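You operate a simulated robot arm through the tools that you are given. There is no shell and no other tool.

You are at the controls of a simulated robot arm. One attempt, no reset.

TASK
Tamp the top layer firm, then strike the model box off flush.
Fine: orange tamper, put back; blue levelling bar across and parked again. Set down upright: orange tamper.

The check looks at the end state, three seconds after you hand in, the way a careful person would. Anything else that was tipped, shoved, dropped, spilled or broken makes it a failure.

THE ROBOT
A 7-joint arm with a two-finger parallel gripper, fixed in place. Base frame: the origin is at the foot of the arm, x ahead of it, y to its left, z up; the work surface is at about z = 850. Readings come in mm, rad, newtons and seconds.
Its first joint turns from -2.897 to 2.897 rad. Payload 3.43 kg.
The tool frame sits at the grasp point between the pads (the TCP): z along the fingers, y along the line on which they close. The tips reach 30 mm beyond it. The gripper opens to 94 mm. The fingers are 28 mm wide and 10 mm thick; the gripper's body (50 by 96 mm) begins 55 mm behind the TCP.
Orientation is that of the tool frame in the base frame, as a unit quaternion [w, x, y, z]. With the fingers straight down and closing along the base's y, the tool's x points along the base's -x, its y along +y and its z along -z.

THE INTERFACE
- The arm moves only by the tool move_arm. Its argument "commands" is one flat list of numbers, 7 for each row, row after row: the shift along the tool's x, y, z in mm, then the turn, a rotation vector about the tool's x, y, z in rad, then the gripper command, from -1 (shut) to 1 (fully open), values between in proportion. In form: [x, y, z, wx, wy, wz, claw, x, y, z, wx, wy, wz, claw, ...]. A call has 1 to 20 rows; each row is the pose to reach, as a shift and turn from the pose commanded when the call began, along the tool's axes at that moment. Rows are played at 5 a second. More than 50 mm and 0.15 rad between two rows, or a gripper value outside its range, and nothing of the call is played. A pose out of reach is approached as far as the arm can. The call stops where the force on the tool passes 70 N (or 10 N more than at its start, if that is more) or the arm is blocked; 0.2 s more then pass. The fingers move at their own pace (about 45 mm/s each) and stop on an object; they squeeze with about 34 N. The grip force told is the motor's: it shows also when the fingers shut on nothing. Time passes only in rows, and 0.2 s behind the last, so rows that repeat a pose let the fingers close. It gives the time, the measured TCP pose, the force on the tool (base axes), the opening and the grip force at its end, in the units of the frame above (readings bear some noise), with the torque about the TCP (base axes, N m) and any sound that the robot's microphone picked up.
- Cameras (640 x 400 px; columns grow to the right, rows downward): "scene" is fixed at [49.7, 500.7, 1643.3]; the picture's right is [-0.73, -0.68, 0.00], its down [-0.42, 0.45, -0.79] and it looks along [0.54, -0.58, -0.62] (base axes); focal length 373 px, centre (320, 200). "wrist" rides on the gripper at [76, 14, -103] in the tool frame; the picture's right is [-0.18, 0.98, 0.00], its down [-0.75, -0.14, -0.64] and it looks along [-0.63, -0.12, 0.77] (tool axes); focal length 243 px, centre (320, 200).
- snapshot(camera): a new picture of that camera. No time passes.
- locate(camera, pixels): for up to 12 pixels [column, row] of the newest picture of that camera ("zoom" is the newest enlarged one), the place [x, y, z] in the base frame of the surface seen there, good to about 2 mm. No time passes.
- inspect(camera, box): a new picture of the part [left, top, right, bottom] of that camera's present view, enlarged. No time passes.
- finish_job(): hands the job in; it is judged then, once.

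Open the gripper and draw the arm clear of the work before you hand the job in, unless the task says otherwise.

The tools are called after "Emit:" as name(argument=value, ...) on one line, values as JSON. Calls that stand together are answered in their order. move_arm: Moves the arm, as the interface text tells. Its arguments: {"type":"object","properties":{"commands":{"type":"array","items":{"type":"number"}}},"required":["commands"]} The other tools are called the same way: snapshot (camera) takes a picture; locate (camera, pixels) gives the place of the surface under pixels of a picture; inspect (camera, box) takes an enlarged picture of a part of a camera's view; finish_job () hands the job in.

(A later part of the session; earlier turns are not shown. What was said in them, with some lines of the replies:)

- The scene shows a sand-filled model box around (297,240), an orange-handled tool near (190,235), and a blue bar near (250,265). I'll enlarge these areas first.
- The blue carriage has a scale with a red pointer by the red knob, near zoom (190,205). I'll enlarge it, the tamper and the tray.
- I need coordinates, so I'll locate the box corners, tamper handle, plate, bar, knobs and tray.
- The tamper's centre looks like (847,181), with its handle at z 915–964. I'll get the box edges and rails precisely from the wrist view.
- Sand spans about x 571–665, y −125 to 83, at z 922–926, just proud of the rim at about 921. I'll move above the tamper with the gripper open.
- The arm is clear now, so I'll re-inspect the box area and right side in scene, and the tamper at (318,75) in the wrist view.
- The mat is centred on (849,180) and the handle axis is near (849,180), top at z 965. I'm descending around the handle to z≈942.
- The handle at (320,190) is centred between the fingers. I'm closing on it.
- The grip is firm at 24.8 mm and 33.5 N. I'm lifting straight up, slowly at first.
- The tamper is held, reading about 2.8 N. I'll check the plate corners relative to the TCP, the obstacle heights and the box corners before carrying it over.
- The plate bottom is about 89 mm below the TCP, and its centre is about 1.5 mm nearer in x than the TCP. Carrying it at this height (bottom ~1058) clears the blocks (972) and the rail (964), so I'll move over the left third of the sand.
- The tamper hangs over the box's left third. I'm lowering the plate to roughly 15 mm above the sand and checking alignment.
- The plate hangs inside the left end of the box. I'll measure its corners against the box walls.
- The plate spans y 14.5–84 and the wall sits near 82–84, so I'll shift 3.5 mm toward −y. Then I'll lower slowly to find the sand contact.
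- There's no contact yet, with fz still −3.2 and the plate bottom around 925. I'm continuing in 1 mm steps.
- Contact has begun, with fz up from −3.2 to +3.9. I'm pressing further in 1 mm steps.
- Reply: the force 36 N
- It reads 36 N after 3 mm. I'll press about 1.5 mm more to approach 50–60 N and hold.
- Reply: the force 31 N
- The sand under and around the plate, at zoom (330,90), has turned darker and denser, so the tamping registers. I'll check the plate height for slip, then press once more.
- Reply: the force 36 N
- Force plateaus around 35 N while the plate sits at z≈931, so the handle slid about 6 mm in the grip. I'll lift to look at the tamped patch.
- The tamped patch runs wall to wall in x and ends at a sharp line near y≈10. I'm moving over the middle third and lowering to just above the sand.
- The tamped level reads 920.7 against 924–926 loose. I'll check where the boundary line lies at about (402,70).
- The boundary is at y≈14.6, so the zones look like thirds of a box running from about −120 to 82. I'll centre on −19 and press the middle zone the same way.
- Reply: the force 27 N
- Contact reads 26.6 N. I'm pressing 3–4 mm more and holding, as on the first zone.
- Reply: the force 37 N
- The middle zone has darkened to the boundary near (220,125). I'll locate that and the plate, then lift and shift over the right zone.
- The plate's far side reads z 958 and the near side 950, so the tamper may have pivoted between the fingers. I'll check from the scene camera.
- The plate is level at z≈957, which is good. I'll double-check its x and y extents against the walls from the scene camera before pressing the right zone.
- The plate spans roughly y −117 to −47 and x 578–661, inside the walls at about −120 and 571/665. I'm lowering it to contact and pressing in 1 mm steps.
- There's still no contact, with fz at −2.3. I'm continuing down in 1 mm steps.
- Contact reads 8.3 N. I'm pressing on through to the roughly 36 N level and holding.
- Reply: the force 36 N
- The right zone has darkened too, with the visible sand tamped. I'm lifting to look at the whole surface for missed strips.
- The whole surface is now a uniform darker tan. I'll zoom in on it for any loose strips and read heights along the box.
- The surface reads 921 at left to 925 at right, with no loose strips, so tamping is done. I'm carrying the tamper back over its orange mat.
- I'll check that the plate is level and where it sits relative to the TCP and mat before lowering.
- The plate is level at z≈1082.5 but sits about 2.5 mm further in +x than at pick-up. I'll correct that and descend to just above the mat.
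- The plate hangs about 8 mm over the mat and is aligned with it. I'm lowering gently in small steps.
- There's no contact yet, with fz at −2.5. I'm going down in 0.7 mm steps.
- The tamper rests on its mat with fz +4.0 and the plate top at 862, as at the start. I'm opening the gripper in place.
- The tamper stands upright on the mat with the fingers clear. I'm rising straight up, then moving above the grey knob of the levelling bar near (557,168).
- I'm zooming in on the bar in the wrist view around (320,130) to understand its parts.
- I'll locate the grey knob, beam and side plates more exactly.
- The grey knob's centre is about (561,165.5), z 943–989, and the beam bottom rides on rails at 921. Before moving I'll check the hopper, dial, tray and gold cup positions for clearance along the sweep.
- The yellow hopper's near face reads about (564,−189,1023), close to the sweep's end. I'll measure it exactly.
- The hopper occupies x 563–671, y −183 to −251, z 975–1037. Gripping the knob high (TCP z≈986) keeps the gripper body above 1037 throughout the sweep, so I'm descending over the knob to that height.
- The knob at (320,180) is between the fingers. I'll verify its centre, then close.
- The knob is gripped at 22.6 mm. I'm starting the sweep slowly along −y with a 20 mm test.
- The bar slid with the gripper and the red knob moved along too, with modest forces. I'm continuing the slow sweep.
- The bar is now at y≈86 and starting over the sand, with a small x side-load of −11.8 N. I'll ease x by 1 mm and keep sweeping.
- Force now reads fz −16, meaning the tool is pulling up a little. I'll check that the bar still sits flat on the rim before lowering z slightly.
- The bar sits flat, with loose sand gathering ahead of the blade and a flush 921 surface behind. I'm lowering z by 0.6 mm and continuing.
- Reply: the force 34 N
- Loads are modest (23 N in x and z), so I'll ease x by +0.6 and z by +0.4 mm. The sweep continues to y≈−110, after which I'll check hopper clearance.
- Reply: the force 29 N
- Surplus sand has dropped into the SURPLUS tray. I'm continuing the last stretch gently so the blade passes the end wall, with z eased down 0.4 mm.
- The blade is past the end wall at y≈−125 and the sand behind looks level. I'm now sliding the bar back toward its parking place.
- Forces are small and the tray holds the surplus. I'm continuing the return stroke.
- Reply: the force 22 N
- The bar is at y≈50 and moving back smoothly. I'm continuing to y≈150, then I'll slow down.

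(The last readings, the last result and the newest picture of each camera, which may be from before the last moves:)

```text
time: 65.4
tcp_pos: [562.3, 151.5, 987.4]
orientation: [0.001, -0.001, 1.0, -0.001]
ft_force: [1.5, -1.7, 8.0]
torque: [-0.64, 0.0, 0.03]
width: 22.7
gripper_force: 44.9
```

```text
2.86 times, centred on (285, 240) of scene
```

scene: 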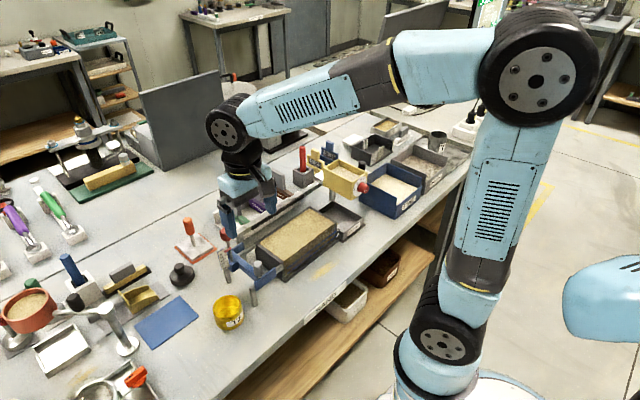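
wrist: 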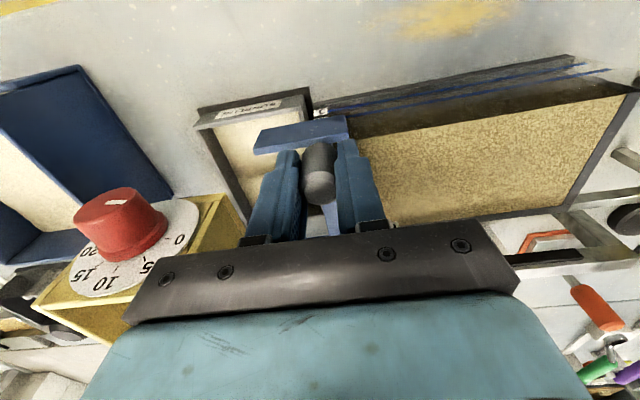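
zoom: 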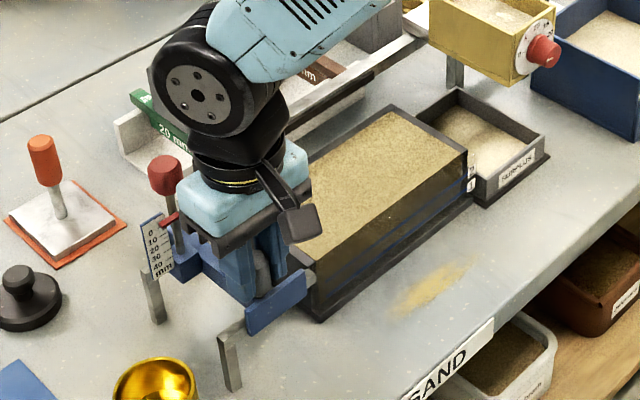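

The bar is at y≈151 and the box surface looks clean. I'm doing the last 14 mm slowly to the original parked position.

Emit:
move_arm(commands=[0, 3, 0, 0, 0, 0, -1, 0, 6, 0, 0, 0, 0, -1, 0, 9, 0, 0, 0, 0, -1, 0, 12, 0, 0, 0, 0, -1, 0, 14, 0, 0, 0, 0, -1, 0, 14.5, 0, 0, 0, 0, -1])

Emit:
inspect(camera="scene", box=[200, 200, 310, 310])

Emit:
inspect(camera="wrist", box=[140, 60, 460, 250])

```text
time: 66.8
tcp_pos: [560.8, 166.6, 986.8]
orientation: [-0.001, 0.0, 1.0, 0.001]
ft_force: [-0.9, -6.9, 4.8]
torque: [0.58, -1.06, -0.1]
width: 22.9
gripper_force: 45.6
```

```text
3.64 times, centred on (255, 255) of scene
```

zoom: 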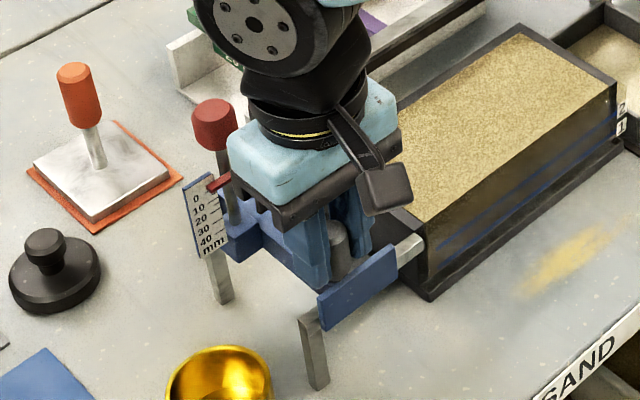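

```text
2.00 times, centred on (300, 155) of wrist
```

zoom: 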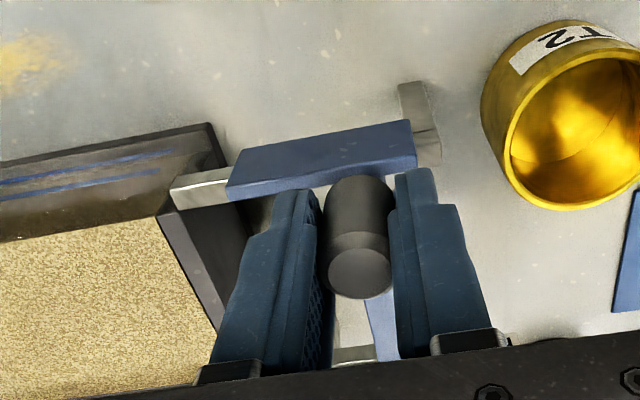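

The bar is back against its park position, with fy −6.9 at y≈165.5 as when first gripped. I'm releasing and rising straight up.

Emit:
move_arm(commands=[0, 0, 0, 0, 0, 0, -0.3, 0, 0, 0, 0, 0, 0, 0.2, 0, 0, 0, 0, 0, 0, 1, 0, 0, 0, 0, 0, 0, 1, 0, 0, 0, 0, 0, 0, 1, 0, 0, 0, 0, 0, 0, 1, 0, 0, -15, 0, 0, 0, 1, 0, 0, -50, 0, 0, 0, 1, 0, 0, -95, 0, 0, 0, 1, 0, 0, -140, 0, 0, 0, 1, 0, 0, -170, 0, 0, 0, 1, 0, 0, -170, 0, 0, 0, 1])

Emit:
snapshot(camera="wrist")

Emit:
snapshot(camera="scene")

```text
time: 69.4
tcp_pos: [565.3, 165.5, 1156.8]
orientation: [0.0, -0.001, 1.0, 0.0]
ft_force: [0.4, 0.5, 0.6]
torque: [0.02, 0.04, -0.02]
width: 94.0
gripper_force: 0.0
```

```text
taken
```

wrist: 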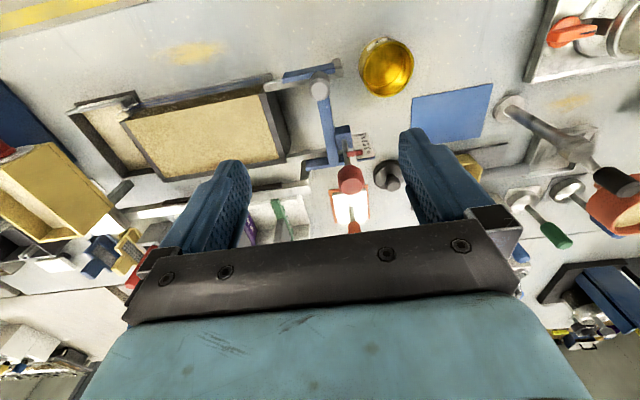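

```text
taken
```

scene: 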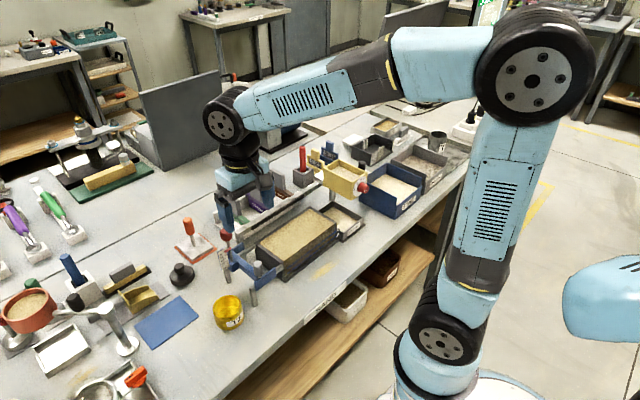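

The bar is released and parked. I'm drawing the arm back toward its start pose and inspecting the box surface and surroundings.

Emit:
move_arm(commands=[10, -20, 0, 0, 0, 0, 1, 22, -50, 0, 0, 0, 0, 1, 35, -80, 0, 0, 0, 0, 1, 47, -110, 0, 0, 0, 0, 1, 58, -135, 0, 0, 0, 0, 1, 62, -146, 0, 0, 0, 0, 1, 62, -146, 0, 0, 0, 0, 1])

Emit:
inspect(camera="wrist", box=[160, 60, 480, 230])

Emit:
locate(camera="zoom", pixels=[[200, 170], [250, 160], [300, 150], [350, 140], [400, 130], [220, 220], [280, 215], [340, 205], [400, 190], [90, 170], [300, 240], [420, 150]])

Emit:
inspect(camera="scene", box=[215, 180, 370, 300])

```text
time: 71.0
tcp_pos: [499.9, 20.1, 1157.4]
orientation: [0.0, 0.0, 1.0, 0.0]
ft_force: [-0.7, -0.2, 0.1]
torque: [0.0, 0.01, -0.02]
width: 93.8
gripper_force: 0.1
```

```text
2.00 times, centred on (320, 145) of wrist
```

zoom: 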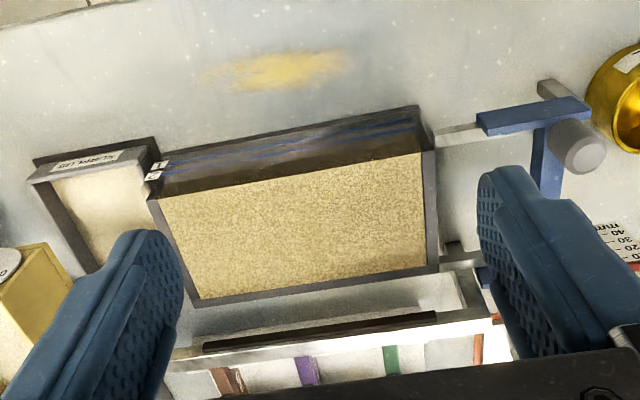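

```text
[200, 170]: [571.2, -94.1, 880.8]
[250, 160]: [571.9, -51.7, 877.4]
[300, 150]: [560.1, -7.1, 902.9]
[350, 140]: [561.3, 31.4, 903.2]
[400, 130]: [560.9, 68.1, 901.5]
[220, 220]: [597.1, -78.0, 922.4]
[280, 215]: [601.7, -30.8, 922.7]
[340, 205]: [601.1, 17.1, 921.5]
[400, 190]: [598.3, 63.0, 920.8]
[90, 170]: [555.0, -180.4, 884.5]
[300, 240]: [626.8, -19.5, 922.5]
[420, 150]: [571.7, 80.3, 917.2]
```

```text
3.33 times, centred on (292, 240) of scene
```

zoom: 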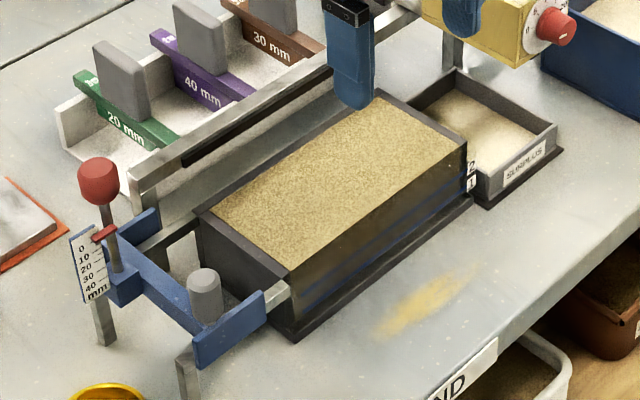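

The surface now reads 920.8–922.7, flush with the rim, and the surplus sits in the tray. I'll take a closer look at the sand, the tamper and the parked bar.

Emit:
inspect(camera="scene", box=[260, 200, 340, 270])

Emit:
inspect(camera="scene", box=[160, 205, 290, 310])

Emit:
inspect(camera="wrist", box=[220, 120, 400, 220])

```text
5.71 times, centred on (300, 235) of scene
```

zoom: 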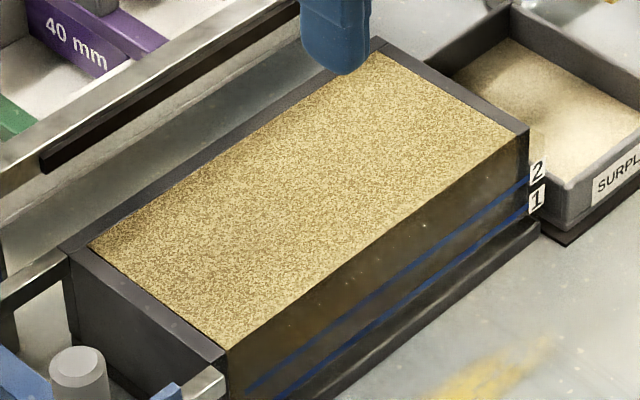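

```text
3.81 times, centred on (225, 258) of scene
```

zoom: 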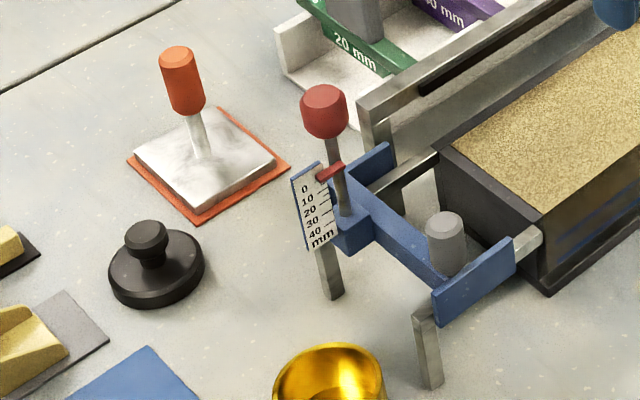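

```text
3.56 times, centred on (310, 170) of wrist
```

zoom: 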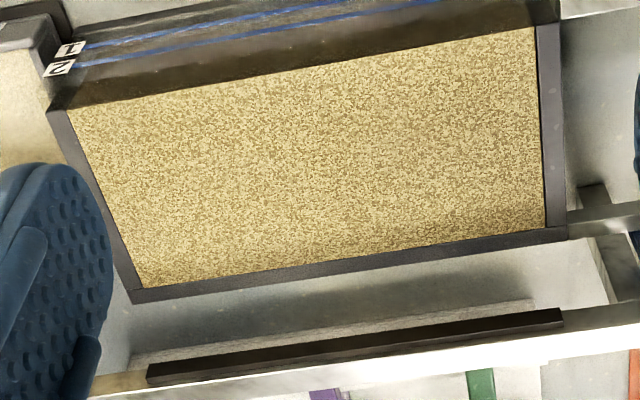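

The surface is uniform and flush, and the tamper is upright on its mat. As a final check I'll compare the bar's park position and the sand heights with the initial values.

Emit:
inspect(camera="scene", box=[210, 220, 290, 310])

Emit:
locate(camera="zoom", pixels=[[355, 187], [215, 45], [290, 103], [340, 272], [435, 213], [300, 220], [250, 185]])

Emit:
inspect(camera="wrist", box=[220, 120, 400, 220])

Emit:
locate(camera="zoom", pixels=[[100, 130], [150, 260], [140, 200], [200, 120], [250, 240], [300, 100], [350, 200], [420, 80], [450, 200], [520, 60], [530, 210], [548, 150]])

```text
4.44 times, centred on (250, 265) of scene
```

zoom: 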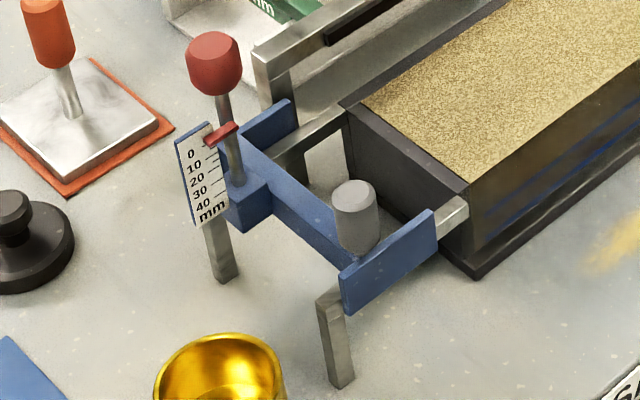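

```text
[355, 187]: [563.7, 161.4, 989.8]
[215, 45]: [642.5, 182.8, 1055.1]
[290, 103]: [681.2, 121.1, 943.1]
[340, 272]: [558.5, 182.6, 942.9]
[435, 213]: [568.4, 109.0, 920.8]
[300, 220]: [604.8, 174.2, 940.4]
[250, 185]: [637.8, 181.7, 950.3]
```

```text
3.56 times, centred on (310, 170) of wrist
```

zoom: 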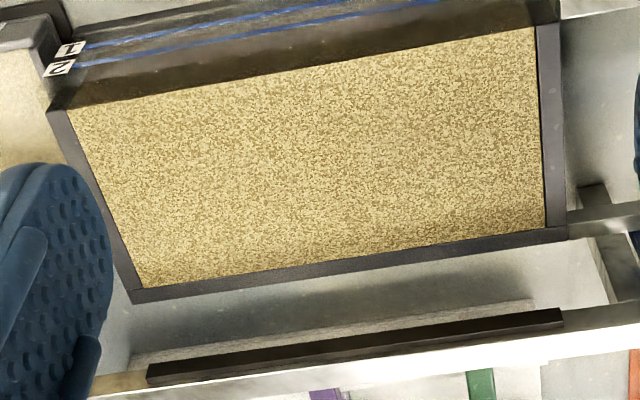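

```text
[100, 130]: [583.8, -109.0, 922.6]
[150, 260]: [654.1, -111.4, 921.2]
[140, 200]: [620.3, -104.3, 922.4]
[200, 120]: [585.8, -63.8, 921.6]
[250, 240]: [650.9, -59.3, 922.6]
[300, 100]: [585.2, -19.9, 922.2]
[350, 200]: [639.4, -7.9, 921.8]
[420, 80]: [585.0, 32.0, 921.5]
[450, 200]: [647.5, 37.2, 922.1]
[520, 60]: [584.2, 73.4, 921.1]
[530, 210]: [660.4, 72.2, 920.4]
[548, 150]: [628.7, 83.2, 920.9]
```

Sand heights of 920.4–922.6 match the rim, and the bar's coordinates match its starting park position. The tamper is upright on its mat, and the gripper is open and clear, so I'm handing in.

Emit:
finish_job()

```text
The job is handed in.
```

The job is handed in. The top layer is tamped firm and the model box is struck off flush.

- **Tamping:** I pressed the orange tamper onto the left, middle and right thirds of the sand at about 30–36 N. The whole surface turned a uniform, denser tan with no loose strips.
- **Strike-off:** I drew the blue levelling bar across the full box and back. Surplus sand dropped into the SURPLUS tray, and I saw none spilled on the bench. The surface now reads 920.4–922.6 mm against a rim at about 921–922 mm.
- **Put back:** The tamper stands upright on its orange mat, within about 2 mm of where it started. The bar is back at its parked position to within the camera's accuracy.
- **Arm:** The gripper is open and drawn clear at roughly its start pose.

The tamper handle slid in the grip under load, so about 36 N was the most I could press with. I did not press a second time, because the left end was already level with the rim.
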